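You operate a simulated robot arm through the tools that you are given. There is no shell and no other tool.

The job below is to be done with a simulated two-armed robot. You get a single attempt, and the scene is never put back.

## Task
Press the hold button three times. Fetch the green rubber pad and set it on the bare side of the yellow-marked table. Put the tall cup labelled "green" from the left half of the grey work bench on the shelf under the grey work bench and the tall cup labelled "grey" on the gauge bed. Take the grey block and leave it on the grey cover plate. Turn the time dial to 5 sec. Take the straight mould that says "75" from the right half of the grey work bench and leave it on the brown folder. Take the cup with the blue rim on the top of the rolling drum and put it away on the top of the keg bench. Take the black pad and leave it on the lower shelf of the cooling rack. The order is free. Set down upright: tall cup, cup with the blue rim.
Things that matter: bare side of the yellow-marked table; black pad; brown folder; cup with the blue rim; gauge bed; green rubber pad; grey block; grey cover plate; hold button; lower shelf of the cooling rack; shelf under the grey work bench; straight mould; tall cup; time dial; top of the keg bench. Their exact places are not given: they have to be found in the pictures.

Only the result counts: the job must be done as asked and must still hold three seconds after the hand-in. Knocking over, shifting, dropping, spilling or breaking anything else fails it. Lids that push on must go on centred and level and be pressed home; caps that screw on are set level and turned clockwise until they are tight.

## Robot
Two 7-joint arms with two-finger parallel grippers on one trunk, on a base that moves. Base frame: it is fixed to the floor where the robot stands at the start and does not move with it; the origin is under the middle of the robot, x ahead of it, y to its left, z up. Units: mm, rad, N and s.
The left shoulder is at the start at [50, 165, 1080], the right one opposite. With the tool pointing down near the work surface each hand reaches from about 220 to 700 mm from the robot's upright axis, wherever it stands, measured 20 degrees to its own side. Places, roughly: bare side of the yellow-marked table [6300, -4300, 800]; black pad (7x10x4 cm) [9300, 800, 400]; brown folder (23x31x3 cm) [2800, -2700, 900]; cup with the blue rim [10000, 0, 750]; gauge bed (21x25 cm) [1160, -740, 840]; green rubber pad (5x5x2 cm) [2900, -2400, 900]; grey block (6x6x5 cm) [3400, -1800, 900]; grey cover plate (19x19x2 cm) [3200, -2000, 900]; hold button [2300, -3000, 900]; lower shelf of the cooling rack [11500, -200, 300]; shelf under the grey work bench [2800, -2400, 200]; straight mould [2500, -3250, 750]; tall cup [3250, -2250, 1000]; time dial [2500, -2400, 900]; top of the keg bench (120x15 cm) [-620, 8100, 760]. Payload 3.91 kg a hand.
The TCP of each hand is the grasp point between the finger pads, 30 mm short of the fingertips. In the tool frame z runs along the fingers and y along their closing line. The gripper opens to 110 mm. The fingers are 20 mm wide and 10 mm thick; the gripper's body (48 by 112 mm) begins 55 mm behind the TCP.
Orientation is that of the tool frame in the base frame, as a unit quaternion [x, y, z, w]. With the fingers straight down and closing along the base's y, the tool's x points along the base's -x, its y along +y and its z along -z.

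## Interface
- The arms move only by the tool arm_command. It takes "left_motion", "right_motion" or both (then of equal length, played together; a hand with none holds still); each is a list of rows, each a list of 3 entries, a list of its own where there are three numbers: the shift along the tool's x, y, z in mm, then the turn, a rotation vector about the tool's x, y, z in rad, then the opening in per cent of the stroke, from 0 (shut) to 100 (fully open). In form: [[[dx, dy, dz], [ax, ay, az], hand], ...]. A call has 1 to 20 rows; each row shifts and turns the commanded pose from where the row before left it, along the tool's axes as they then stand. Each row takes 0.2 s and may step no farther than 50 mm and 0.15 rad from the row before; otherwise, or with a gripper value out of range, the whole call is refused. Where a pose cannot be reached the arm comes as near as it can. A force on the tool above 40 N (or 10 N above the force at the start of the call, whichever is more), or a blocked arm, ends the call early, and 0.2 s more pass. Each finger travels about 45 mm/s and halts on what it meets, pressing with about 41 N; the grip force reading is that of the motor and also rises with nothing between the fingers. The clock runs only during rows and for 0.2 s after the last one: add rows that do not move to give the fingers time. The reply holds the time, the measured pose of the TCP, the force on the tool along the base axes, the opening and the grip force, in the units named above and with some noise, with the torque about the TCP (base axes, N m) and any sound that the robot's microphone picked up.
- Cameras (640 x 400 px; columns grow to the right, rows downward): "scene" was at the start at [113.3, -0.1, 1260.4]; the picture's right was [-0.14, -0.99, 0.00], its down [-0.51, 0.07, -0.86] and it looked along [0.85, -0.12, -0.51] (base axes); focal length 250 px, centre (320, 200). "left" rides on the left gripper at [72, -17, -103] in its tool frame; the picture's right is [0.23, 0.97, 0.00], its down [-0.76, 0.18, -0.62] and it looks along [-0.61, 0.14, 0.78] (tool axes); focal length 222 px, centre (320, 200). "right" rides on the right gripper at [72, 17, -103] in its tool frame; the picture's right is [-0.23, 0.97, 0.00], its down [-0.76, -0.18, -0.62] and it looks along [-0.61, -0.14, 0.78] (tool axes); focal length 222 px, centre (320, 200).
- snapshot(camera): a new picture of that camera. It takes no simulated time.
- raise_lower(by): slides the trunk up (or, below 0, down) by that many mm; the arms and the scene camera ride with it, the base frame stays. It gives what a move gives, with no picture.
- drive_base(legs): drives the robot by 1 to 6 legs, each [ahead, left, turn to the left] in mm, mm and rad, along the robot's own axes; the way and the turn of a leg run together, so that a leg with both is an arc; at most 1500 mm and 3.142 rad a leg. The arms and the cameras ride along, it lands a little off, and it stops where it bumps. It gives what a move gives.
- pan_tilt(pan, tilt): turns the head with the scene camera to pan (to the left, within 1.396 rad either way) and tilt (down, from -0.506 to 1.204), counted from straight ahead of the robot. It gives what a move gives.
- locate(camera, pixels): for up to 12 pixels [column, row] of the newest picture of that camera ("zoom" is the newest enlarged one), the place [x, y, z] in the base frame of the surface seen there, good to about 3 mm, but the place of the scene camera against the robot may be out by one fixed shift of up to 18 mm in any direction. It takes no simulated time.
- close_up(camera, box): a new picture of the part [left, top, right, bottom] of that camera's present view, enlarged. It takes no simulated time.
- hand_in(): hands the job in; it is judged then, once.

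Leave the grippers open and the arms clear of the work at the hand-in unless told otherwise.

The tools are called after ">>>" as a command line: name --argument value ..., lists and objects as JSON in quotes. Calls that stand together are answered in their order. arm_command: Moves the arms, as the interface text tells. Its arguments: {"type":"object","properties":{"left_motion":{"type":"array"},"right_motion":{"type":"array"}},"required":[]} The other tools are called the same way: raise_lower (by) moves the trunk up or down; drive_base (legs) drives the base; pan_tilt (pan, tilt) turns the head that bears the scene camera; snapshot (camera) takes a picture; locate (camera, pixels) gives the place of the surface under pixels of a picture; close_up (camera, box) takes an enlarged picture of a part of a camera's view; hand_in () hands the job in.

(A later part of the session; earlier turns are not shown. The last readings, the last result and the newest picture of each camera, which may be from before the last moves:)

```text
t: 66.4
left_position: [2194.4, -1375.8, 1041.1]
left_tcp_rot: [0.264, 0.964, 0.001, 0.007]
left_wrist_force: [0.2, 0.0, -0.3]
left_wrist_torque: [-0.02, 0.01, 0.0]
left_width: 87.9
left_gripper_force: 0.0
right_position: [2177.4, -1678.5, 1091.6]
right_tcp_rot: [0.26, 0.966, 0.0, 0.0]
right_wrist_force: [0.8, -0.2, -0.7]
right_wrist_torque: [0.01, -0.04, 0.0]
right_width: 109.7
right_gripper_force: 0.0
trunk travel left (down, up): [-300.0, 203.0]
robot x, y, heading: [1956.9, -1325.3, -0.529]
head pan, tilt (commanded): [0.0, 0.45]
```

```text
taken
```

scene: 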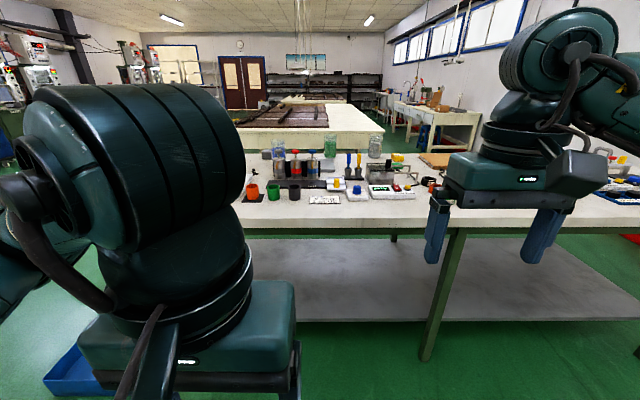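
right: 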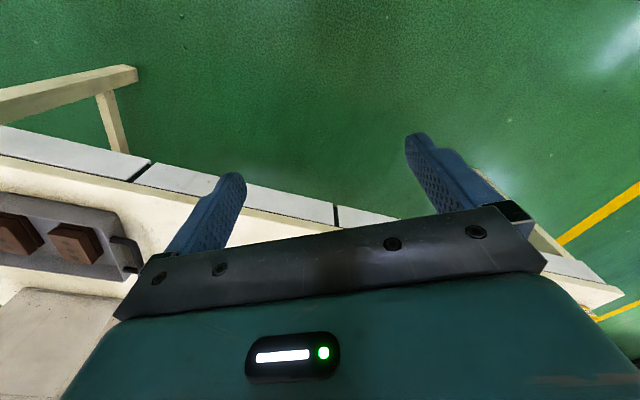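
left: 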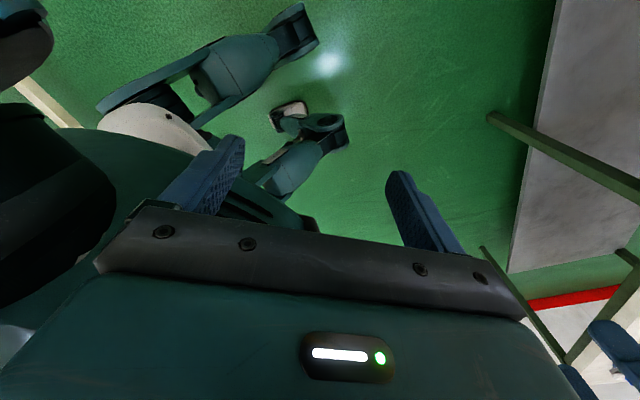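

Left hand is free again. I move it outward to (ahead 400, left 300), then drive in front of the bench's right half for the HOLD button.

>>> arm_command --left_motion '[[[-30, 40, 0], [0, 0, 0], 100], [[-30, 40, 0], [0, 0, 0], 100], [[-30, 40, 0], [0, 0, 0], 100], [[-30, 40, 0], [0, 0, 0], 100], [[-30, 40, 0], [0, 0, 0], 100], [[0, 0, -20], [0, 0, 0], 100], [[0, 0, -20], [0, 0, 0], 100]]'

>>> drive_base --legs '[[0, -1120, 0.005], [440, 0, 0]]'

>>> snapshot --camera "scene"

>>> snapshot --camera "right"

>>> snapshot --camera "left"

```text
t: 68.0
left_position: [2423.7, -1281.8, 1085.7]
left_tcp_rot: [0.267, 0.964, 0.002, 0.008]
left_wrist_force: [0.4, -0.2, 0.1]
left_wrist_torque: [0.03, 0.0, 0.01]
left_width: 109.9
left_gripper_force: 0.0
right_position: [2178.3, -1678.7, 1091.3]
right_tcp_rot: [0.261, 0.965, 0.0, 0.0]
right_wrist_force: [0.2, -0.3, 0.3]
right_wrist_torque: [0.01, -0.01, -0.01]
right_width: 110.0
right_gripper_force: 0.1
trunk travel left (down, up): [-300.0, 203.0]
robot x, y, heading: [1961.0, -1324.2, -0.528]
head pan, tilt (commanded): [0.0, 0.45]
```

```text
t: 80.4
left_position: [2245.9, -2468.7, 1085.9]
left_tcp_rot: [0.265, 0.964, 0.001, 0.009]
left_wrist_force: [0.3, 0.7, 0.1]
left_wrist_torque: [-0.02, 0.01, 0.01]
left_width: 110.0
left_gripper_force: 0.1
right_position: [1999.7, -2867.8, 1090.6]
right_tcp_rot: [0.256, 0.967, 0.001, 0.0]
right_wrist_force: [0.2, -0.4, 1.0]
right_wrist_torque: [0.02, 0.02, 0.02]
right_width: 110.0
right_gripper_force: 0.0
trunk travel left (down, up): [-300.0, 203.0]
robot x, y, heading: [1780.2, -2512.0, -0.522]
head pan, tilt (commanded): [0.0, 0.45]
```

```text
taken
```

scene: 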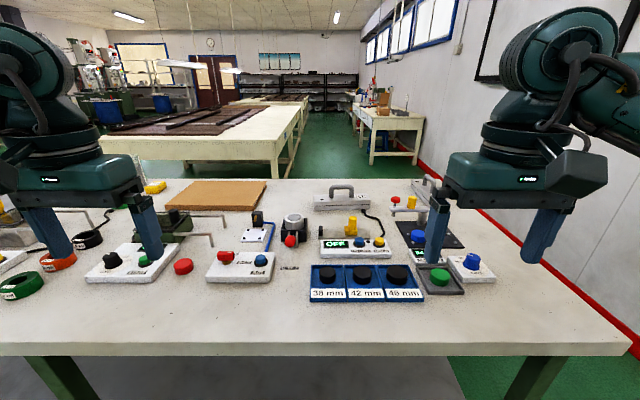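

```text
taken
```

right: 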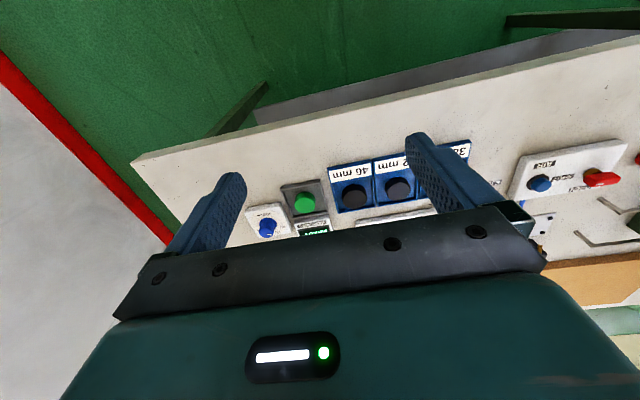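

```text
taken
```

left: 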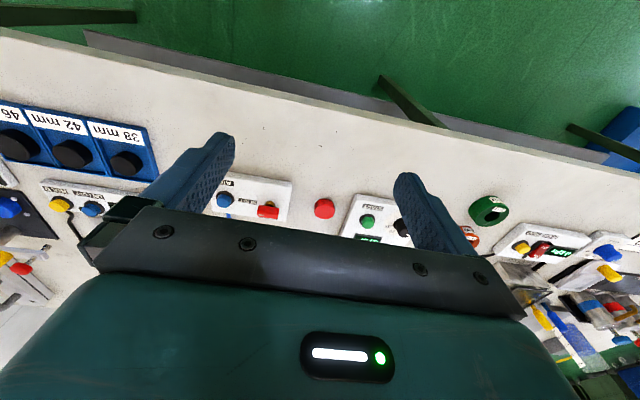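

Good position. Now zoom on the hold panel and the two handled moulds at the back.

>>> close_up --camera "scene" --box '[300, 175, 500, 300]'

>>> close_up --camera "scene" --box '[300, 170, 450, 264]'

```text
3.20 times, centred on (400, 238) of scene
```

zoom: 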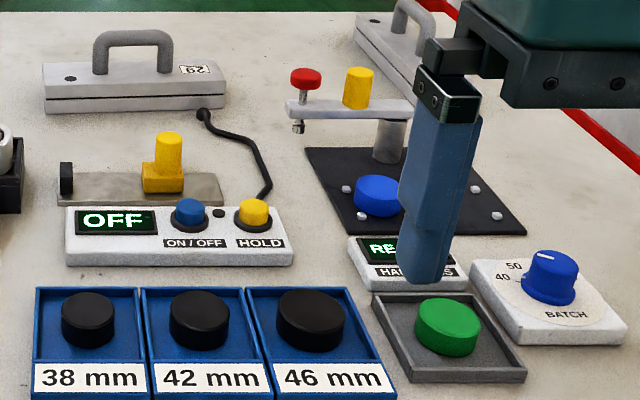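

```text
4.26 times, centred on (375, 217) of scene
```

zoom: 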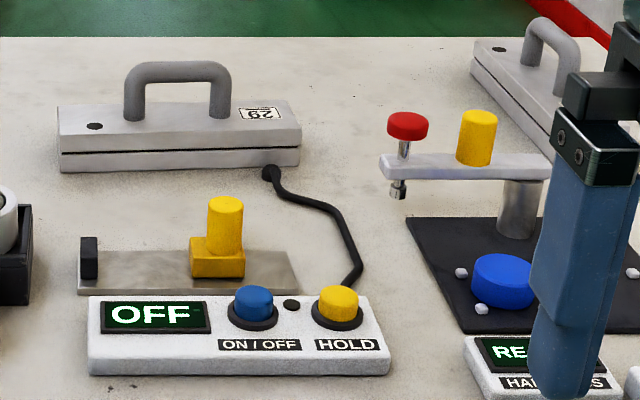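

Locate HOLD button (zoom (338,300)), mould labels; zoom closer onto mould labels.

>>> locate --camera "zoom" --pixels '[[338, 292], [253, 293], [180, 110], [262, 112], [176, 70], [500, 60], [545, 35], [100, 350], [300, 390], [340, 318], [30, 180]]'

>>> close_up --camera "scene" --box '[340, 185, 380, 210]'

>>> close_up --camera "scene" --box '[400, 170, 450, 200]'

```text
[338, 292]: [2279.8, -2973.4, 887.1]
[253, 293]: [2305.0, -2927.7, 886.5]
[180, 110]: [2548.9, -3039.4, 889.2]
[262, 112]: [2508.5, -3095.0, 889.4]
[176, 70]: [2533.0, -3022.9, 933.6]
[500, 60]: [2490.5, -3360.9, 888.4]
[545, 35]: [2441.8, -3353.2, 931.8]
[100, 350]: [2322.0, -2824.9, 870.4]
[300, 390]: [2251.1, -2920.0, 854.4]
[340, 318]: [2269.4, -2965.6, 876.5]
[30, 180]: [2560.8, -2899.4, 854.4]
```

```text
16.00 times, centred on (360, 198) of scene
```

zoom: 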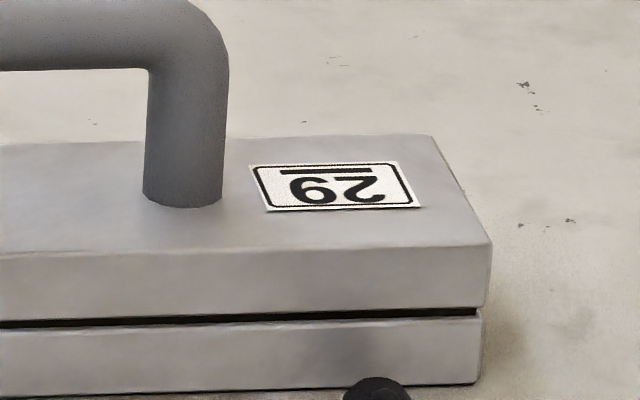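

```text
12.80 times, centred on (425, 185) of scene
```

zoom: 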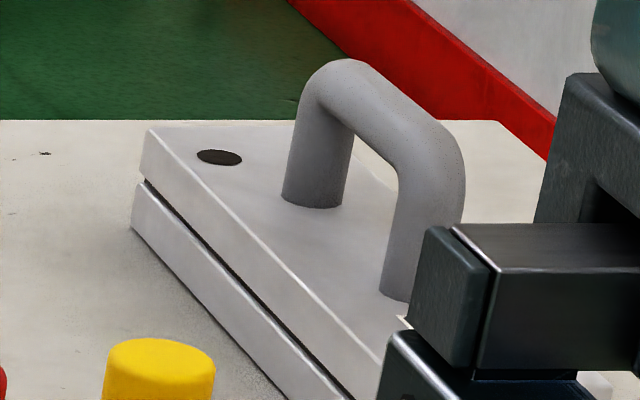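

HOLD yellow button at about [2280,-2973,887]; the left mould reads 29 (upside down), so the right-hand one is likely 75 (to verify later). I'll move 70 mm closer so the right hand reaches HOLD well.

>>> drive_base --legs '[[75, 0, 0]]'

>>> snapshot --camera "scene"

```text
t: 81.4
left_position: [2311.4, -2506.0, 1085.9]
left_tcp_rot: [0.264, 0.965, 0.002, 0.008]
left_wrist_force: [0.3, 0.0, 0.8]
left_wrist_torque: [0.01, 0.02, -0.05]
left_width: 110.0
left_gripper_force: 0.1
right_position: [2066.7, -2904.8, 1090.9]
right_tcp_rot: [0.257, 0.967, 0.0, 0.0]
right_wrist_force: [0.2, 0.3, -1.1]
right_wrist_torque: [-0.02, -0.01, 0.02]
right_width: 109.9
right_gripper_force: 0.0
trunk travel left (down, up): [-300.0, 203.0]
robot x, y, heading: [1846.6, -2545.9, -0.515]
head pan, tilt (commanded): [0.0, 0.45]
```

```text
taken
```

scene: 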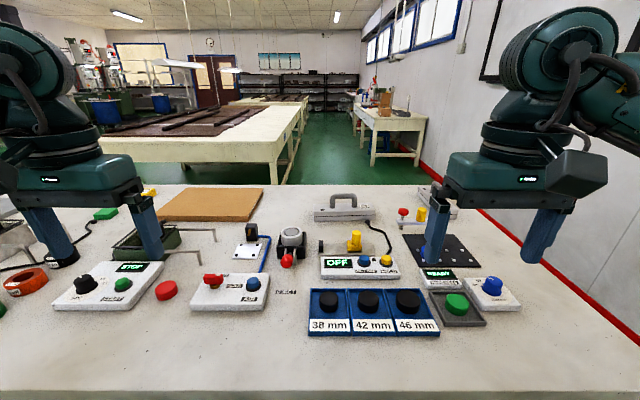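

Move the right hand (closing fingers) over the HOLD button area at TCP height ~1000 and look with the right wrist camera.

>>> arm_command --right_motion '[[[-40, 9, 10], [0, 0, 0], 50], [[-40, 9, 15], [0, 0, 0], 20], [[-40, 9, 15], [0, 0, 0], 0], [[-40, 10, 15], [0, 0, 0], 0], [[-40, 10, 15], [0, 0, 0], 0], [[-19, 0, 15], [0, 0, 0], 0], [[0, 0, 0], [0, 0, 0], 0], [[0, 0, 0], [0, 0, 0], 0]]'

>>> snapshot --camera "right"

>>> snapshot --camera "scene"

```text
t: 83.2
left_position: [2310.3, -2505.1, 1085.8]
left_tcp_rot: [0.265, 0.964, 0.002, 0.007]
left_wrist_force: [0.5, -0.2, 0.3]
left_wrist_torque: [-0.01, 0.01, 0.04]
left_width: 110.0
left_gripper_force: 0.0
right_position: [2277.9, -2972.8, 1006.9]
right_tcp_rot: [0.256, 0.967, 0.0, 0.0]
right_wrist_force: [0.2, 0.9, 0.1]
right_wrist_torque: [-0.02, 0.03, 0.02]
right_width: 0.0
right_gripper_force: 37.4
trunk travel left (down, up): [-300.0, 203.0]
robot x, y, heading: [1844.2, -2551.7, -0.52]
head pan, tilt (commanded): [0.0, 0.45]
```

```text
taken
```

right: 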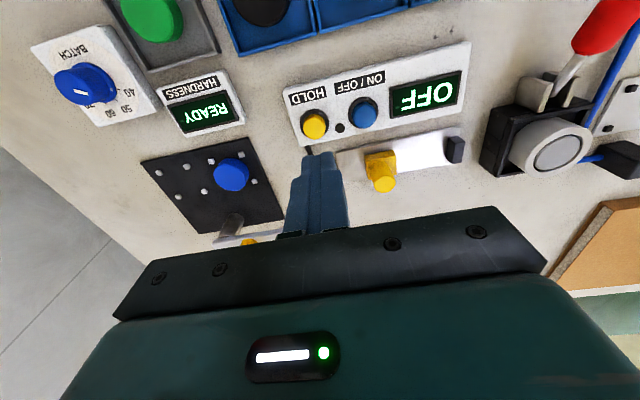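

```text
taken
```

scene: 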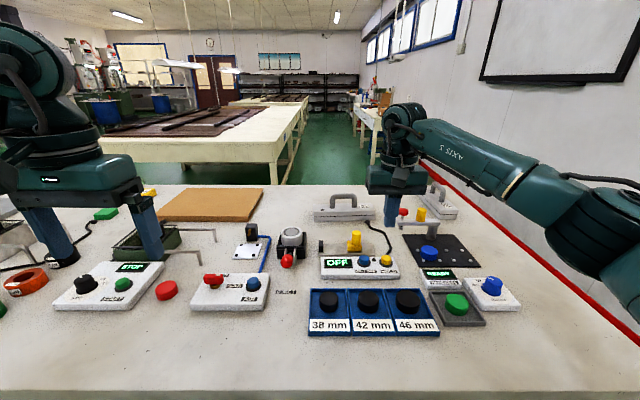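

The closed fingertip is right near the HOLD button at (314,124) in the right picture. Locate it from both cameras to calibrate.

>>> locate --camera "right" --pixels '[[313, 126], [313, 120], [363, 112], [379, 182], [232, 175], [83, 85], [165, 15], [309, 98]]'

>>> locate --camera "scene" --pixels '[[386, 258], [363, 258], [428, 250], [489, 283], [457, 299]]'

>>> close_up --camera "right" --box '[270, 80, 390, 155]'

```text
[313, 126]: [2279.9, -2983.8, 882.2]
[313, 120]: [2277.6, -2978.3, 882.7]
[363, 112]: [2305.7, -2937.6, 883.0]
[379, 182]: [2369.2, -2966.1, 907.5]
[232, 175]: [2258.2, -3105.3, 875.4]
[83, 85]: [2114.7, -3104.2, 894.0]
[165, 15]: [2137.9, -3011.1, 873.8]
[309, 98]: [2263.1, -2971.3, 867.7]
```

```text
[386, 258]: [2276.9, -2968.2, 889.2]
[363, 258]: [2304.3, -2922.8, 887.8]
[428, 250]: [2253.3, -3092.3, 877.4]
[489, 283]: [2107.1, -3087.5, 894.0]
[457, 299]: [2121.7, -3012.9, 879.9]
```

```text
5.33 times, centred on (330, 118) of right
```

zoom: 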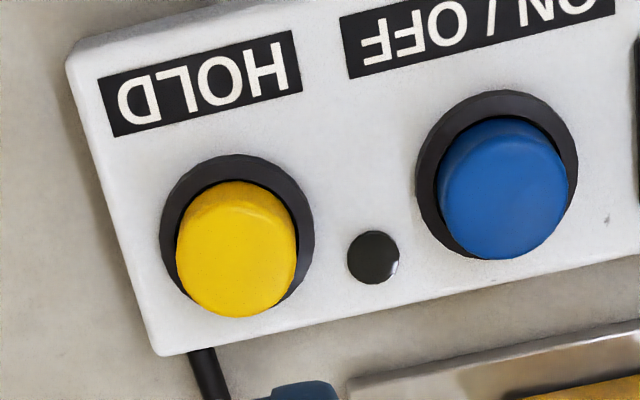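

>>> locate --camera "zoom" --pixels '[[240, 265], [200, 265], [285, 265], [240, 305], [240, 225], [500, 205], [505, 140]]'

```text
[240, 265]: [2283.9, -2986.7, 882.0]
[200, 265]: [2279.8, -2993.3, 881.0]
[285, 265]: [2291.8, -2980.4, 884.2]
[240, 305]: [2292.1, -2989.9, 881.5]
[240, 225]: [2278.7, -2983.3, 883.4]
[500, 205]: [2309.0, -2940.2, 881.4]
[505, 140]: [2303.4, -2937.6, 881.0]
```

Button-top centre ≈ [2285,-2986,882]. Shift the fingertip over it and descend to just above contact.

>>> arm_command --right_motion '[[[-12, -8, 25], [0, 0, 0], 0], [[0, 0, 30], [0, 0, 0], 0], [[0, 0, 25], [0, 0, 0], 0], [[0, 0, 5], [0, 0, 0], 0], [[0, 0, 0], [0, 0, 0], 0]]'

>>> close_up --camera "scene" --box '[310, 200, 470, 300]'

>>> snapshot --camera "right"

```text
t: 84.4
left_position: [2311.4, -2505.1, 1085.4]
left_tcp_rot: [0.264, 0.964, 0.002, 0.008]
left_wrist_force: [-0.9, 0.6, -0.1]
left_wrist_torque: [0.02, -0.02, 0.01]
left_width: 109.9
left_gripper_force: 0.0
right_position: [2288.0, -2985.0, 920.7]
right_tcp_rot: [0.256, 0.967, 0.0, -0.001]
right_wrist_force: [-0.4, -0.6, 0.1]
right_wrist_torque: [0.0, 0.01, -0.03]
right_width: 0.0
right_gripper_force: 37.6
trunk travel left (down, up): [-300.0, 203.0]
robot x, y, heading: [1845.6, -2552.1, -0.517]
head pan, tilt (commanded): [0.0, 0.45]
```

```text
4.00 times, centred on (390, 250) of scene
```

zoom: 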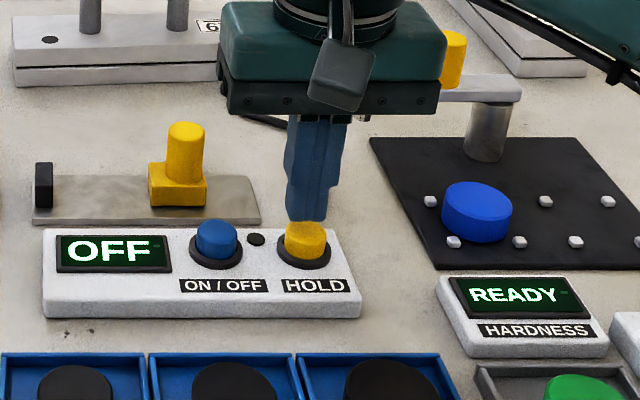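

```text
taken
```

right: 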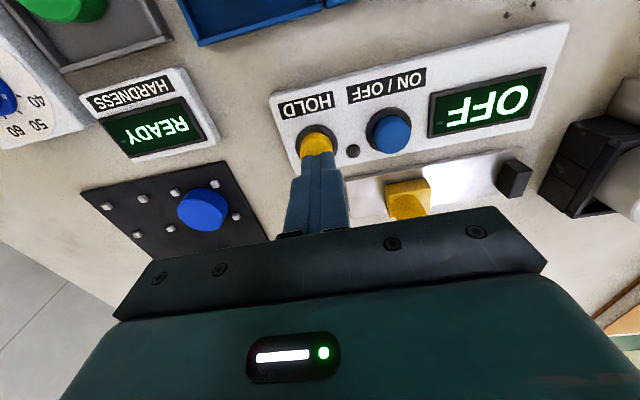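

Fingertip is above HOLD. Press down in small steps and read force/sound.

>>> arm_command --right_motion '[[[0, 0, 4], [0, 0, 0], 0], [[0, 0, 4], [0, 0, 0], 0], [[0, 0, 2], [0, 0, 0], 0], [[0, 0, 2], [0, 0, 0], 0], [[0, 0, 0], [0, 0, 0], 0]]'

>>> close_up --camera "scene" --box '[310, 200, 470, 300]'

```text
t: 85.6
left_position: [2310.6, -2506.4, 1085.5]
left_tcp_rot: [0.264, 0.964, 0.001, 0.008]
left_wrist_force: [0.2, 0.3, -0.5]
left_wrist_torque: [0.0, 0.01, 0.01]
left_width: 110.0
left_gripper_force: 0.0
right_position: [2287.1, -2984.9, 909.0]
right_tcp_rot: [0.256, 0.967, 0.0, 0.0]
right_wrist_force: [1.2, -0.9, 1.9]
right_wrist_torque: [-0.01, -0.05, 0.01]
right_width: 0.0
right_gripper_force: 37.7
trunk travel left (down, up): [-300.0, 203.0]
robot x, y, heading: [1845.1, -2553.8, -0.519]
head pan, tilt (commanded): [0.0, 0.45]
heard: click
```

```text
4.00 times, centred on (390, 250) of scene
```

zoom: 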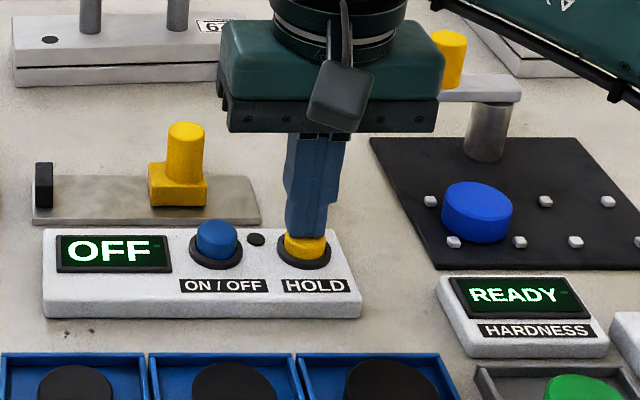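

One click heard (first press). Release upward.

>>> arm_command --right_motion '[[[0, 0, -6], [0, 0, 0], 0], [[0, 0, -6], [0, 0, 0], 0], [[0, 0, 0], [0, 0, 0], 0], [[0, 0, 0], [0, 0, 0], 0]]'

>>> close_up --camera "scene" --box '[310, 200, 470, 300]'

```text
t: 86.6
left_position: [2310.2, -2505.1, 1086.2]
left_tcp_rot: [0.264, 0.965, 0.002, 0.008]
left_wrist_force: [-0.4, 0.0, -0.7]
left_wrist_torque: [0.01, -0.02, -0.03]
left_width: 110.2
left_gripper_force: 0.0
right_position: [2286.5, -2983.8, 920.7]
right_tcp_rot: [0.256, 0.967, 0.0, -0.001]
right_wrist_force: [0.3, -0.3, 0.1]
right_wrist_torque: [0.0, 0.0, -0.05]
right_width: 0.1
right_gripper_force: 38.0
trunk travel left (down, up): [-300.0, 203.0]
robot x, y, heading: [1845.5, -2551.8, -0.519]
head pan, tilt (commanded): [0.0, 0.45]
```

```text
4.00 times, centred on (390, 250) of scene
```

zoom: 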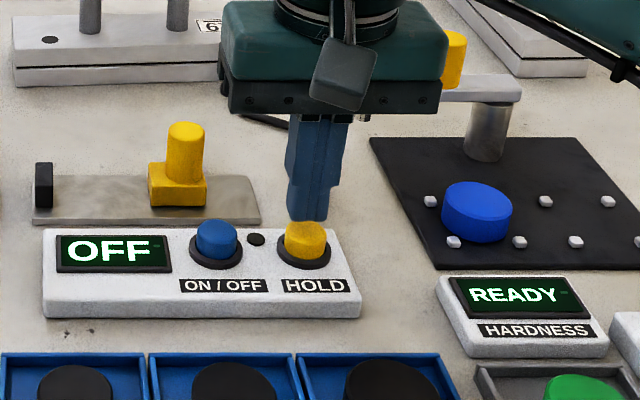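

Button came back up. Second press, then release.

>>> arm_command --right_motion '[[[0, 0, 4], [0, 0, 0], 0], [[0, 0, 4], [0, 0, 0], 0], [[0, 0, 2], [0, 0, 0], 0], [[0, 0, 2], [0, 0, 0], 0], [[0, 0, 0], [0, 0, 0], 0]]'

>>> arm_command --right_motion '[[[0, 0, -6], [0, 0, 0], 0], [[0, 0, -6], [0, 0, 0], 0], [[0, 0, 0], [0, 0, 0], 0], [[0, 0, 0], [0, 0, 0], 0]]'

```text
t: 87.8
left_position: [2311.3, -2506.0, 1086.7]
left_tcp_rot: [0.265, 0.964, 0.001, 0.007]
left_wrist_force: [0.0, 0.4, -0.4]
left_wrist_torque: [0.0, -0.06, -0.01]
left_width: 110.2
left_gripper_force: 0.0
right_position: [2287.7, -2984.0, 910.4]
right_tcp_rot: [0.257, 0.966, -0.001, 0.0]
right_wrist_force: [-0.7, -0.6, 2.3]
right_wrist_torque: [0.0, 0.01, 0.0]
right_width: 0.0
right_gripper_force: 38.1
trunk travel left (down, up): [-300.0, 203.0]
robot x, y, heading: [1845.1, -2550.3, -0.522]
head pan, tilt (commanded): [0.0, 0.45]
```

```text
t: 88.8
left_position: [2310.5, -2505.8, 1085.6]
left_tcp_rot: [0.263, 0.965, 0.002, 0.007]
left_wrist_force: [-0.3, 0.0, -0.7]
left_wrist_torque: [-0.04, 0.02, 0.06]
left_width: 109.9
left_gripper_force: 0.0
right_position: [2285.6, -2986.0, 921.1]
right_tcp_rot: [0.256, 0.967, 0.0, 0.001]
right_wrist_force: [0.4, 0.2, 0.4]
right_wrist_torque: [-0.01, -0.01, 0.01]
right_width: 0.0
right_gripper_force: 38.0
trunk travel left (down, up): [-300.0, 203.0]
robot x, y, heading: [1846.0, -2554.3, -0.521]
head pan, tilt (commanded): [0.0, 0.45]
```

No click that time (not pressed deep enough, z only 910). Press again slightly deeper.

>>> arm_command --right_motion '[[[0, 0, 5], [0, 0, 0], 0], [[0, 0, 5], [0, 0, 0], 0], [[0, 0, 2], [0, 0, 0], 0], [[0, 0, 2], [0, 0, 0], 0], [[0, 0, 0], [0, 0, 0], 0]]'

>>> arm_command --right_motion '[[[0, 0, -7], [0, 0, 0], 0], [[0, 0, -7], [0, 0, 0], 0], [[0, 0, 0], [0, 0, 0], 0], [[0, 0, 0], [0, 0, 0], 0]]'

```text
t: 90.0
left_position: [2310.3, -2505.1, 1086.1]
left_tcp_rot: [0.264, 0.965, 0.001, 0.007]
left_wrist_force: [0.0, 0.8, 0.7]
left_wrist_torque: [-0.01, 0.01, 0.01]
left_width: 109.9
left_gripper_force: 0.1
right_position: [2286.2, -2987.0, 909.0]
right_tcp_rot: [0.256, 0.967, -0.001, 0.001]
right_wrist_force: [0.7, 0.5, 3.3]
right_wrist_torque: [0.01, 0.03, 0.0]
right_width: 0.0
right_gripper_force: 37.9
trunk travel left (down, up): [-300.0, 203.0]
robot x, y, heading: [1842.1, -2552.3, -0.523]
head pan, tilt (commanded): [0.0, 0.45]
heard: click
```

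```text
t: 91.0
left_position: [2311.1, -2506.0, 1086.2]
left_tcp_rot: [0.264, 0.964, 0.002, 0.008]
left_wrist_force: [0.1, -0.1, 0.4]
left_wrist_torque: [0.02, 0.03, 0.02]
left_width: 109.9
left_gripper_force: 0.0
right_position: [2287.3, -2984.6, 920.4]
right_tcp_rot: [0.255, 0.967, 0.0, -0.001]
right_wrist_force: [0.3, -0.2, 0.2]
right_wrist_torque: [0.01, 0.03, -0.01]
right_width: 0.0
right_gripper_force: 38.1
trunk travel left (down, up): [-300.0, 203.0]
robot x, y, heading: [1845.3, -2551.7, -0.514]
head pan, tilt (commanded): [0.0, 0.45]
```

Second click heard. Third press the same way.

>>> arm_command --right_motion '[[[0, 0, 5], [0, 0, 0], 0], [[0, 0, 5], [0, 0, 0], 0], [[0, 0, 2], [0, 0, 0], 0], [[0, 0, 2], [0, 0, 0], 0], [[0, 0, 0], [0, 0, 0], 0]]'

>>> arm_command --right_motion '[[[0, 0, -7], [0, 0, 0], 0], [[0, 0, -7], [0, 0, 0], 0], [[0, 0, 0], [0, 0, 0], 0], [[0, 0, 0], [0, 0, 0], 0]]'

>>> close_up --camera "scene" --box '[310, 200, 470, 300]'

```text
t: 92.2
left_position: [2311.5, -2506.1, 1086.0]
left_tcp_rot: [0.264, 0.964, 0.001, 0.008]
left_wrist_force: [0.6, 1.0, 0.1]
left_wrist_torque: [-0.02, -0.02, -0.04]
left_width: 109.9
left_gripper_force: 0.1
right_position: [2286.6, -2985.9, 907.7]
right_tcp_rot: [0.256, 0.967, 0.0, 0.001]
right_wrist_force: [3.4, -0.1, 4.5]
right_wrist_torque: [0.0, -0.03, -0.01]
right_width: 0.1
right_gripper_force: 38.2
trunk travel left (down, up): [-300.0, 203.0]
robot x, y, heading: [1845.5, -2552.0, -0.516]
head pan, tilt (commanded): [0.0, 0.45]
heard: click
```

```text
t: 93.2
left_position: [2311.0, -2504.9, 1085.4]
left_tcp_rot: [0.264, 0.965, 0.002, 0.009]
left_wrist_force: [-0.3, 0.2, 0.0]
left_wrist_torque: [-0.01, -0.01, -0.02]
left_width: 110.0
left_gripper_force: 0.1
right_position: [2286.5, -2985.6, 920.4]
right_tcp_rot: [0.257, 0.967, -0.001, 0.0]
right_wrist_force: [0.2, 0.5, 0.1]
right_wrist_torque: [-0.01, 0.01, 0.0]
right_width: 0.2
right_gripper_force: 37.8
trunk travel left (down, up): [-300.0, 203.0]
robot x, y, heading: [1842.6, -2551.7, -0.521]
head pan, tilt (commanded): [0.0, 0.45]
```

```text
4.00 times, centred on (390, 250) of scene
```

zoom: 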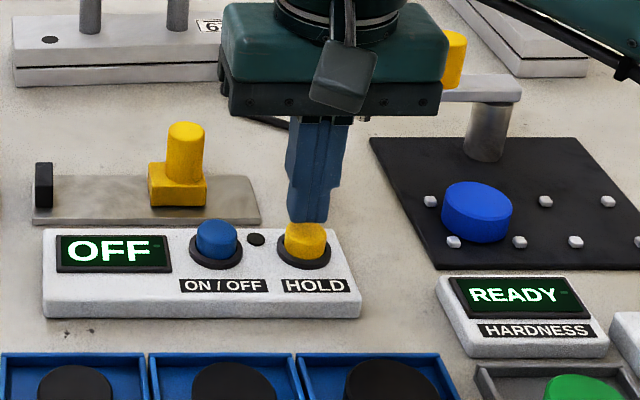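

Three clicks done. Raise and retract the right hand, then shift left ~310 mm for the time dial.

>>> arm_command --right_motion '[[[0, 0, -45], [0, 0, 0], 0], [[0, 0, -45], [0, 0, 0], 0], [[0, 0, -45], [0, 0, 0], 30], [[0, 0, -35], [0, 0, 0], 60], [[45, -20, 0], [0, 0, 0], 100], [[45, -20, 0], [0, 0, 0], 100], [[45, -20, 0], [0, 0, 0], 100], [[45, -20, 0], [0, 0, 0], 100]]'

>>> drive_base --legs '[[0, 310, 0]]'

>>> snapshot --camera "scene"

>>> snapshot --camera "left"

```text
t: 95.0
left_position: [2310.5, -2505.6, 1085.7]
left_tcp_rot: [0.264, 0.965, 0.002, 0.008]
left_wrist_force: [0.4, -0.4, 0.1]
left_wrist_torque: [-0.01, 0.02, 0.01]
left_width: 110.2
left_gripper_force: 0.0
right_position: [2088.4, -2967.2, 1091.2]
right_tcp_rot: [0.257, 0.966, 0.001, -0.001]
right_wrist_force: [0.3, -0.4, 0.3]
right_wrist_torque: [-0.01, -0.01, 0.01]
right_width: 110.1
right_gripper_force: 0.1
trunk travel left (down, up): [-300.0, 203.0]
robot x, y, heading: [1844.1, -2555.8, -0.522]
head pan, tilt (commanded): [0.0, 0.45]
```

```text
t: 98.3
left_position: [2462.8, -2240.4, 1085.4]
left_tcp_rot: [0.263, 0.965, 0.001, 0.008]
left_wrist_force: [0.2, -0.1, -0.7]
left_wrist_torque: [0.02, -0.01, 0.0]
left_width: 109.9
left_gripper_force: 0.0
right_position: [2242.7, -2700.6, 1091.4]
right_tcp_rot: [0.255, 0.967, 0.0, 0.0]
right_wrist_force: [0.4, 0.0, -0.1]
right_wrist_torque: [0.02, -0.02, -0.01]
right_width: 109.7
right_gripper_force: 0.1
trunk travel left (down, up): [-300.0, 203.0]
robot x, y, heading: [1995.8, -2285.7, -0.524]
head pan, tilt (commanded): [0.0, 0.45]
```

```text
taken
```

scene: 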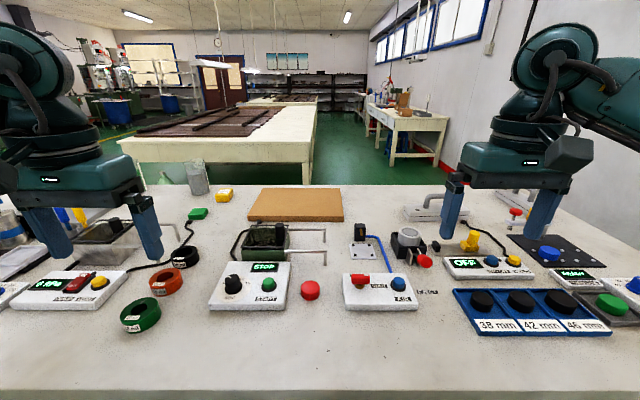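

```text
taken
```

left: 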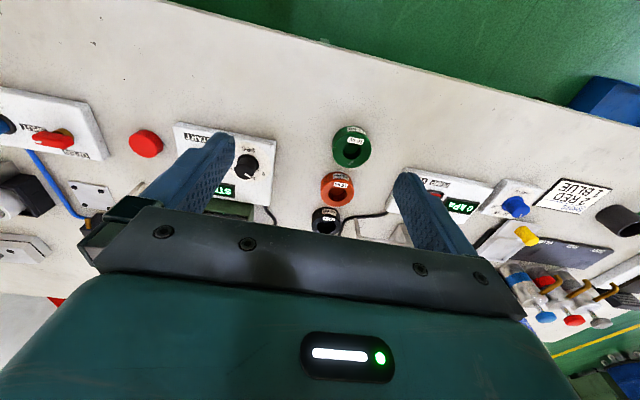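

The time dial is at (245,165) in the left picture. Zoom and locate.

>>> close_up --camera "left" --box '[170, 115, 290, 190]'

>>> close_up --camera "scene" --box '[200, 255, 300, 318]'

>>> locate --camera "left" --pixels '[[246, 163], [250, 165], [242, 167], [220, 190], [350, 145], [146, 143]]'

>>> locate --camera "scene" --pixels '[[234, 281], [234, 276], [268, 281], [310, 286], [140, 310]]'

```text
5.33 times, centred on (230, 152) of left
```

zoom: 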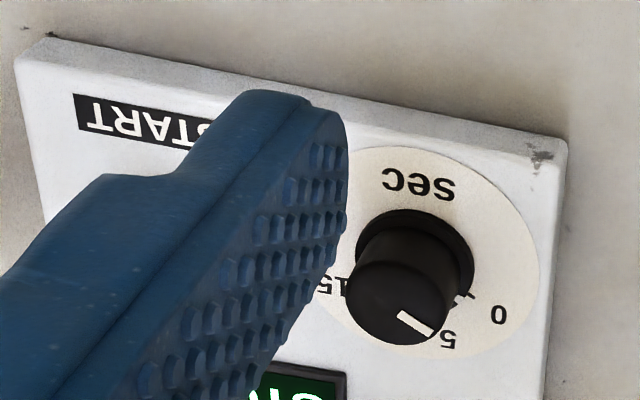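

```text
6.35 times, centred on (250, 286) of scene
```

zoom: 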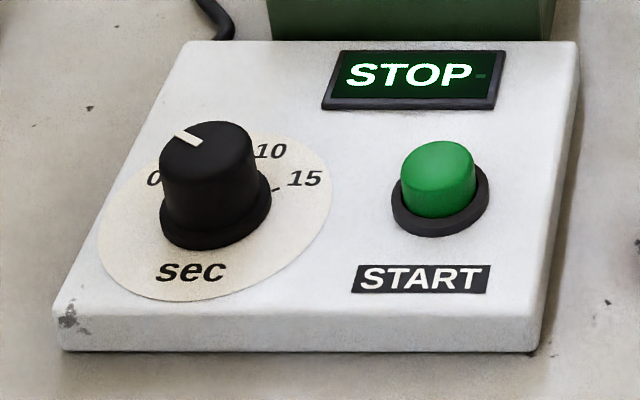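

```text
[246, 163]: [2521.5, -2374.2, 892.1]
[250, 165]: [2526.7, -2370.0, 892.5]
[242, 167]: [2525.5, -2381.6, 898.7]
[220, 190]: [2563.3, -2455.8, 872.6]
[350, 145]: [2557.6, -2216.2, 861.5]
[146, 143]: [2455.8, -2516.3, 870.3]
```

```text
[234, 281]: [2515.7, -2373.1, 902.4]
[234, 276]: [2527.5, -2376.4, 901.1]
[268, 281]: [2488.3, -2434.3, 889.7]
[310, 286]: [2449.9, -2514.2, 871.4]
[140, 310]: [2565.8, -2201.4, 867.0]
```

I'll bring the left hand above the dial (open, TCP z≈1000) to read its scale from close.

>>> arm_command --left_motion '[[[-41, -29, 20], [0, 0, 0], 100], [[-41, -29, 20], [0, 0, 0], 100], [[-41, -29, 20], [0, 0, 0], 100], [[0, 0, 25], [0, 0, 0], 100], [[0, 0, 0], [0, 0, 0], 100]]'

>>> snapshot --camera "left"

>>> close_up --camera "left" --box '[240, 60, 400, 160]'

```text
refused: row 1 steps farther than a row can; nothing moved
```

```text
taken
```

left: 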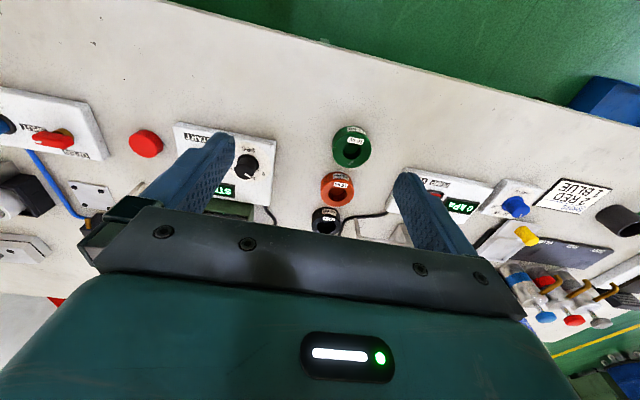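

```text
4.00 times, centred on (320, 110) of left
```

zoom: 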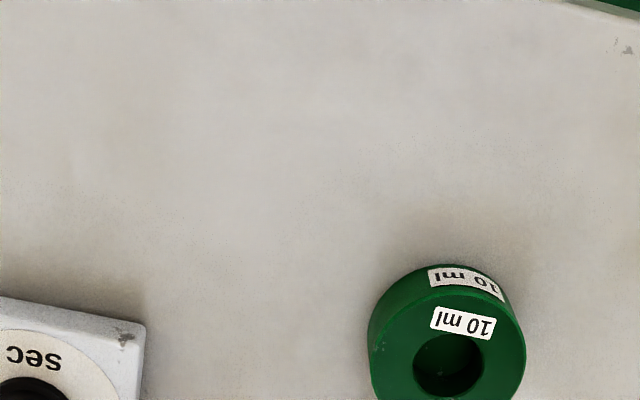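

The step was a bit too long; use smaller rows.

>>> arm_command --left_motion '[[[-31, -22, 18], [0, 0, 0], 100], [[-31, -22, 18], [0, 0, 0], 100], [[-31, -22, 18], [0, 0, 0], 100], [[-30, -22, 18], [0, 0, 0], 100], [[0, 0, 13], [0, 0, 0], 100], [[0, 0, 0], [0, 0, 0], 100]]'

>>> snapshot --camera "left"

>>> close_up --camera "left" --box '[240, 60, 400, 160]'

```text
t: 99.7
left_position: [2524.8, -2377.1, 1000.9]
left_tcp_rot: [0.263, 0.965, 0.001, 0.008]
left_wrist_force: [0.6, 1.0, 0.1]
left_wrist_torque: [0.01, -0.03, 0.0]
left_width: 110.1
left_gripper_force: 0.1
right_position: [2241.0, -2701.5, 1091.1]
right_tcp_rot: [0.255, 0.967, 0.0, 0.001]
right_wrist_force: [-0.5, -1.2, -0.1]
right_wrist_torque: [-0.01, 0.0, 0.03]
right_width: 109.9
right_gripper_force: 0.1
trunk travel left (down, up): [-300.0, 203.0]
robot x, y, heading: [1994.9, -2287.1, -0.519]
head pan, tilt (commanded): [0.0, 0.45]
```

```text
taken
```

left: 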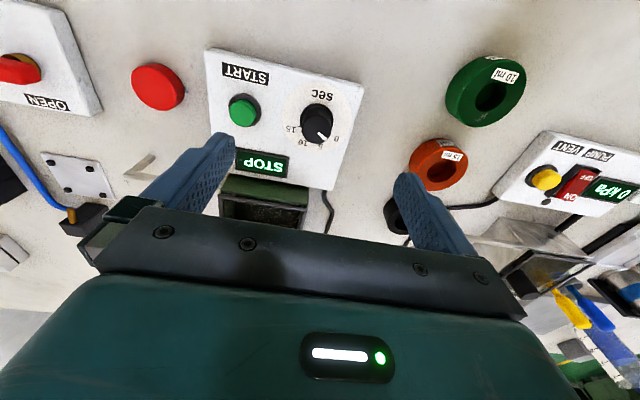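

```text
4.00 times, centred on (320, 110) of left
```

zoom: 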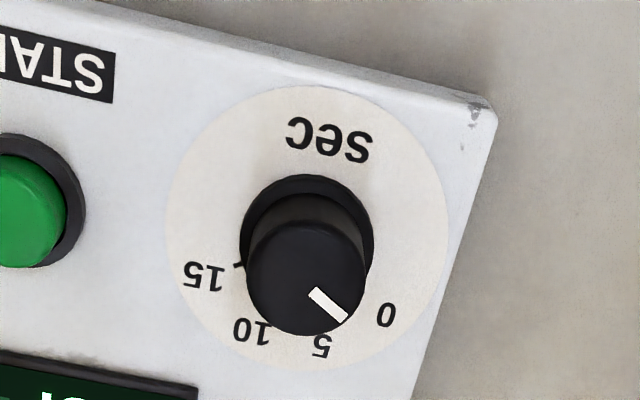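

I can read the scale: 0 at zoom (387,314), 5 at (321,345), 10 at (251,330), 15 at (203,275); the pointer now points to 0. Locate these for accurate angles.

>>> locate --camera "zoom" --pixels '[[387, 314], [321, 347], [251, 331], [203, 276], [306, 88], [167, 230], [447, 230], [330, 140], [317, 294], [342, 317], [306, 265], [430, 370]]'

>>> close_up --camera "left" --box '[280, 80, 360, 160]'

```text
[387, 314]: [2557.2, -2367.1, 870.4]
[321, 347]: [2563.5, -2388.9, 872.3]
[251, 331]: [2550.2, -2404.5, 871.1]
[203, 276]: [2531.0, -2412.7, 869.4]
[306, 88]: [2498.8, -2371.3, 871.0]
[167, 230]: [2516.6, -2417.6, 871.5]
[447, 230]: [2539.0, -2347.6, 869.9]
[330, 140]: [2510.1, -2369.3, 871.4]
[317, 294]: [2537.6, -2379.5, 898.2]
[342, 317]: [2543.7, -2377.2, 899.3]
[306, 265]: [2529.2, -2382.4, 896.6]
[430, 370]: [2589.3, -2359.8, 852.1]
```

```text
5.00 times, centred on (320, 120) of left
```

zoom: 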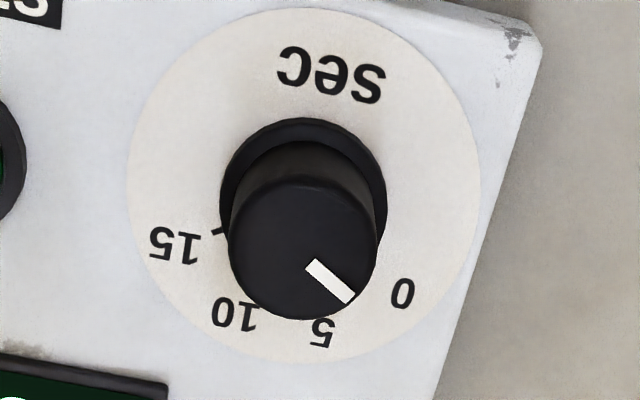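

>>> locate --camera "zoom" --pixels '[[302, 247], [240, 247], [365, 247], [302, 190], [302, 308], [402, 294], [322, 331], [234, 314], [175, 245], [303, 15]]'

```text
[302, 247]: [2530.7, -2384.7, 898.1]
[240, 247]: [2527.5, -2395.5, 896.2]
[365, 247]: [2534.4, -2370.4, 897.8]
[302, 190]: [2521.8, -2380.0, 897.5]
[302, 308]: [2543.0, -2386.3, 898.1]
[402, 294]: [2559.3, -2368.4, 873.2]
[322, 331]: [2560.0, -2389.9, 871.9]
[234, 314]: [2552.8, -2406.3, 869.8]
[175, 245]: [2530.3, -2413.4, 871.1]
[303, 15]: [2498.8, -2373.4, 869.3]
```

Marks sit at ±20°/±60° about the back direction; the pointer is at 0, so a clockwise turn of ~40° (0.70 rad) is needed. Knob centre ≈ [2531.5,-2383.3], top z 898. I centre the hand, pre-rotate −0.35 rad, narrow the opening.

>>> arm_command --left_motion '[[[-9, -2, 0], [0, 0, 0], 60], [[0, 0, 0], [0, 0, -0.12], 50], [[0, 0, 0], [0, 0, -0.12], 50], [[0, 0, 0], [0, 0, -0.11], 50], [[0, 0, 30], [0, 0, 0], 50], [[0, 0, 20], [0, 0, 0], 50], [[0, 0, 0], [0, 0, 0], 50]]'

>>> snapshot --camera "left"

>>> close_up --camera "scene" --box '[180, 230, 300, 318]'

```text
t: 101.3
left_position: [2533.4, -2384.4, 951.6]
left_tcp_rot: [0.091, 0.996, 0.0, 0.008]
left_wrist_force: [0.1, 0.0, 0.6]
left_wrist_torque: [-0.01, 0.02, 0.01]
left_width: 54.9
left_gripper_force: 0.1
right_position: [2242.9, -2701.5, 1091.0]
right_tcp_rot: [0.256, 0.967, -0.001, -0.001]
right_wrist_force: [0.1, 0.3, 0.5]
right_wrist_torque: [-0.01, 0.0, 0.01]
right_width: 110.0
right_gripper_force: 0.0
trunk travel left (down, up): [-300.0, 203.0]
robot x, y, heading: [1997.2, -2287.0, -0.519]
head pan, tilt (commanded): [0.0, 0.45]
```

```text
taken
```

left: 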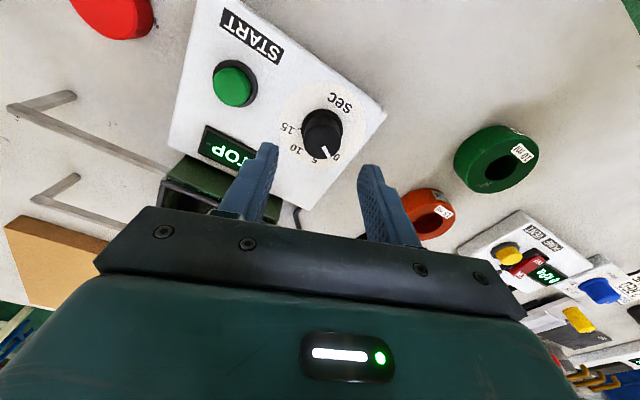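

```text
4.55 times, centred on (240, 274) of scene
```

zoom: 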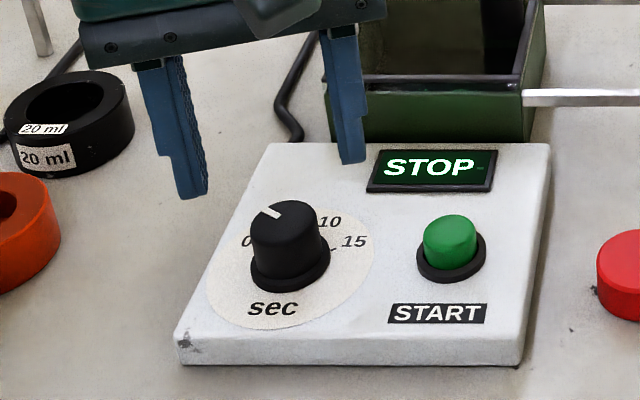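

Fingers straddle the knob line. Descend 43 mm and close on the knob.

>>> arm_command --left_motion '[[[0, 0, 20], [0, 0, 0], 50], [[0, 0, 15], [0, 0, 0], 50], [[0, 0, 8], [0, 0, 0], 50], [[0, 0, 0], [0, 0, 0], 20], [[0, 0, 0], [0, 0, 0], 15], [[0, 0, 0], [0, 0, 0], 10], [[0, 0, 0], [0, 0, 0], 10]]'

>>> close_up --camera "scene" --box '[180, 230, 300, 318]'

```text
t: 102.9
left_position: [2533.9, -2383.4, 908.4]
left_tcp_rot: [0.091, 0.996, 0.0, 0.007]
left_wrist_force: [1.6, 12.1, 1.0]
left_wrist_torque: [-0.07, -0.04, -0.03]
left_width: 28.5
left_gripper_force: 45.1
right_position: [2242.8, -2700.4, 1090.6]
right_tcp_rot: [0.255, 0.967, -0.001, 0.001]
right_wrist_force: [0.0, -0.9, -0.4]
right_wrist_torque: [0.02, -0.01, 0.0]
right_width: 109.9
right_gripper_force: 0.0
trunk travel left (down, up): [-300.0, 203.0]
robot x, y, heading: [1992.7, -2287.5, -0.518]
head pan, tilt (commanded): [0.0, 0.45]
```

```text
4.55 times, centred on (240, 274) of scene
```

zoom: 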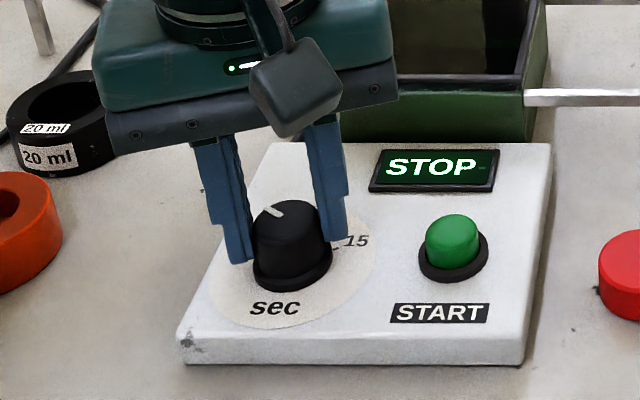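

Knob gripped (28.5 mm). Turn clockwise 0.70 rad in small steps.

>>> arm_command --left_motion '[[[0, 1.0, 0], [0, 0, 0], 10], [[0, 0, 0], [0, 0, 0.1], 10], [[0, 0, 0], [0, 0, 0.1], 10], [[0, 0, 0], [0, 0, 0.1], 10], [[0, 0, 0], [0, 0, 0.1], 10], [[0, 0, 0], [0, 0, 0.1], 10], [[0, 0, 0], [0, 0, 0.1], 10], [[0, 0, 0], [0, 0, 0.1], 10], [[0, 0, 0], [0, 0, 0], 10]]'

>>> close_up --camera "scene" --box '[180, 230, 300, 318]'

```text
t: 104.9
left_position: [2532.4, -2386.1, 907.6]
left_tcp_rot: [0.429, 0.903, 0.001, 0.008]
left_wrist_force: [9.1, -16.1, -0.3]
left_wrist_torque: [-1.01, 0.15, 0.06]
left_width: 28.6
left_gripper_force: 45.2
right_position: [2242.1, -2702.2, 1090.1]
right_tcp_rot: [0.257, 0.966, 0.001, 0.0]
right_wrist_force: [0.5, -0.2, -0.1]
right_wrist_torque: [-0.03, -0.02, -0.01]
right_width: 109.8
right_gripper_force: 0.1
trunk travel left (down, up): [-300.0, 203.0]
robot x, y, heading: [1994.0, -2288.5, -0.516]
head pan, tilt (commanded): [0.0, 0.45]
```

```text
4.55 times, centred on (240, 274) of scene
```

zoom: 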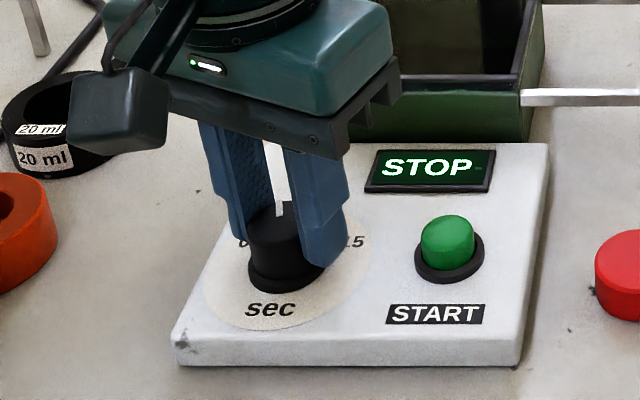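

Rotated ~40°. Release and lift to view the pointer.

>>> arm_command --left_motion '[[[0, 0, 0], [0, 0, 0], 20], [[0, 0, 0], [0, 0, 0], 40], [[0, 0, 0], [0, 0, 0], 50], [[0, 0, -30], [0, 0, 0], 50], [[0, 0, -40], [0, 0, 0], 50], [[0, 0, -25], [0, 0, -0.12], 70], [[0, 0, 0], [0, 0, -0.12], 90], [[0, 0, 0], [0, 0, -0.12], 90], [[0, 0, 0], [0, 0, 0], 100]]'

>>> close_up --camera "left" --box '[240, 60, 400, 160]'

>>> close_up --camera "scene" --box '[180, 230, 300, 318]'

```text
t: 106.9
left_position: [2531.0, -2382.3, 1003.2]
left_tcp_rot: [0.257, 0.966, 0.001, 0.008]
left_wrist_force: [-0.3, 1.0, -0.4]
left_wrist_torque: [0.01, 0.04, 0.01]
left_width: 110.0
left_gripper_force: 0.0
right_position: [2240.9, -2701.2, 1089.9]
right_tcp_rot: [0.255, 0.967, 0.0, 0.0]
right_wrist_force: [0.0, -0.3, -0.4]
right_wrist_torque: [-0.02, 0.06, 0.0]
right_width: 110.1
right_gripper_force: 0.0
trunk travel left (down, up): [-300.0, 203.0]
robot x, y, heading: [1997.7, -2290.9, -0.517]
head pan, tilt (commanded): [0.0, 0.45]
```

```text
4.00 times, centred on (320, 110) of left
```

zoom: 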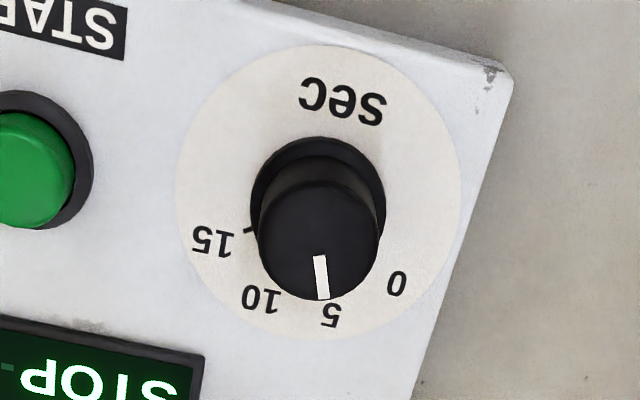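

```text
4.55 times, centred on (240, 274) of scene
```

zoom: 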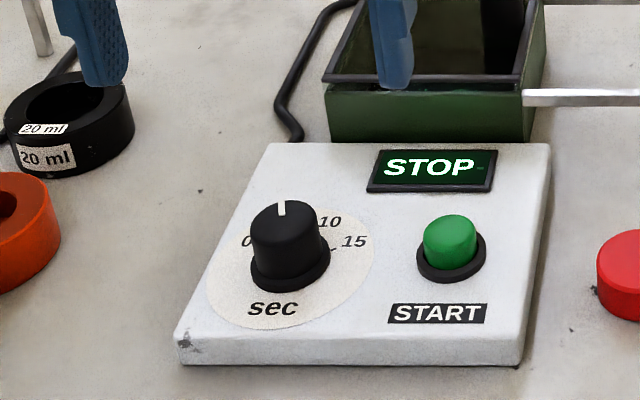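

The pointer is at about 5. Zoom further to check precision.

>>> close_up --camera "left" --box '[290, 100, 354, 140]'

>>> locate --camera "zoom" --pixels '[[300, 180], [300, 190], [310, 320], [320, 350]]'

```text
10.00 times, centred on (322, 120) of left
```

zoom: 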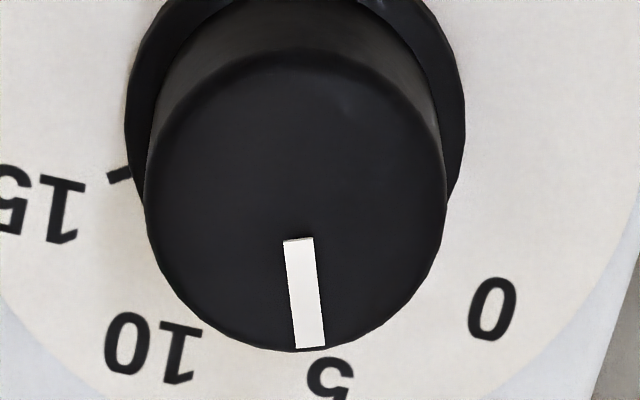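

```text
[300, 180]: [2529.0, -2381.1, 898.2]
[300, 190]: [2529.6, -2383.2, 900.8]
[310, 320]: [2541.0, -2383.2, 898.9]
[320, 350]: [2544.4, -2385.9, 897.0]
```

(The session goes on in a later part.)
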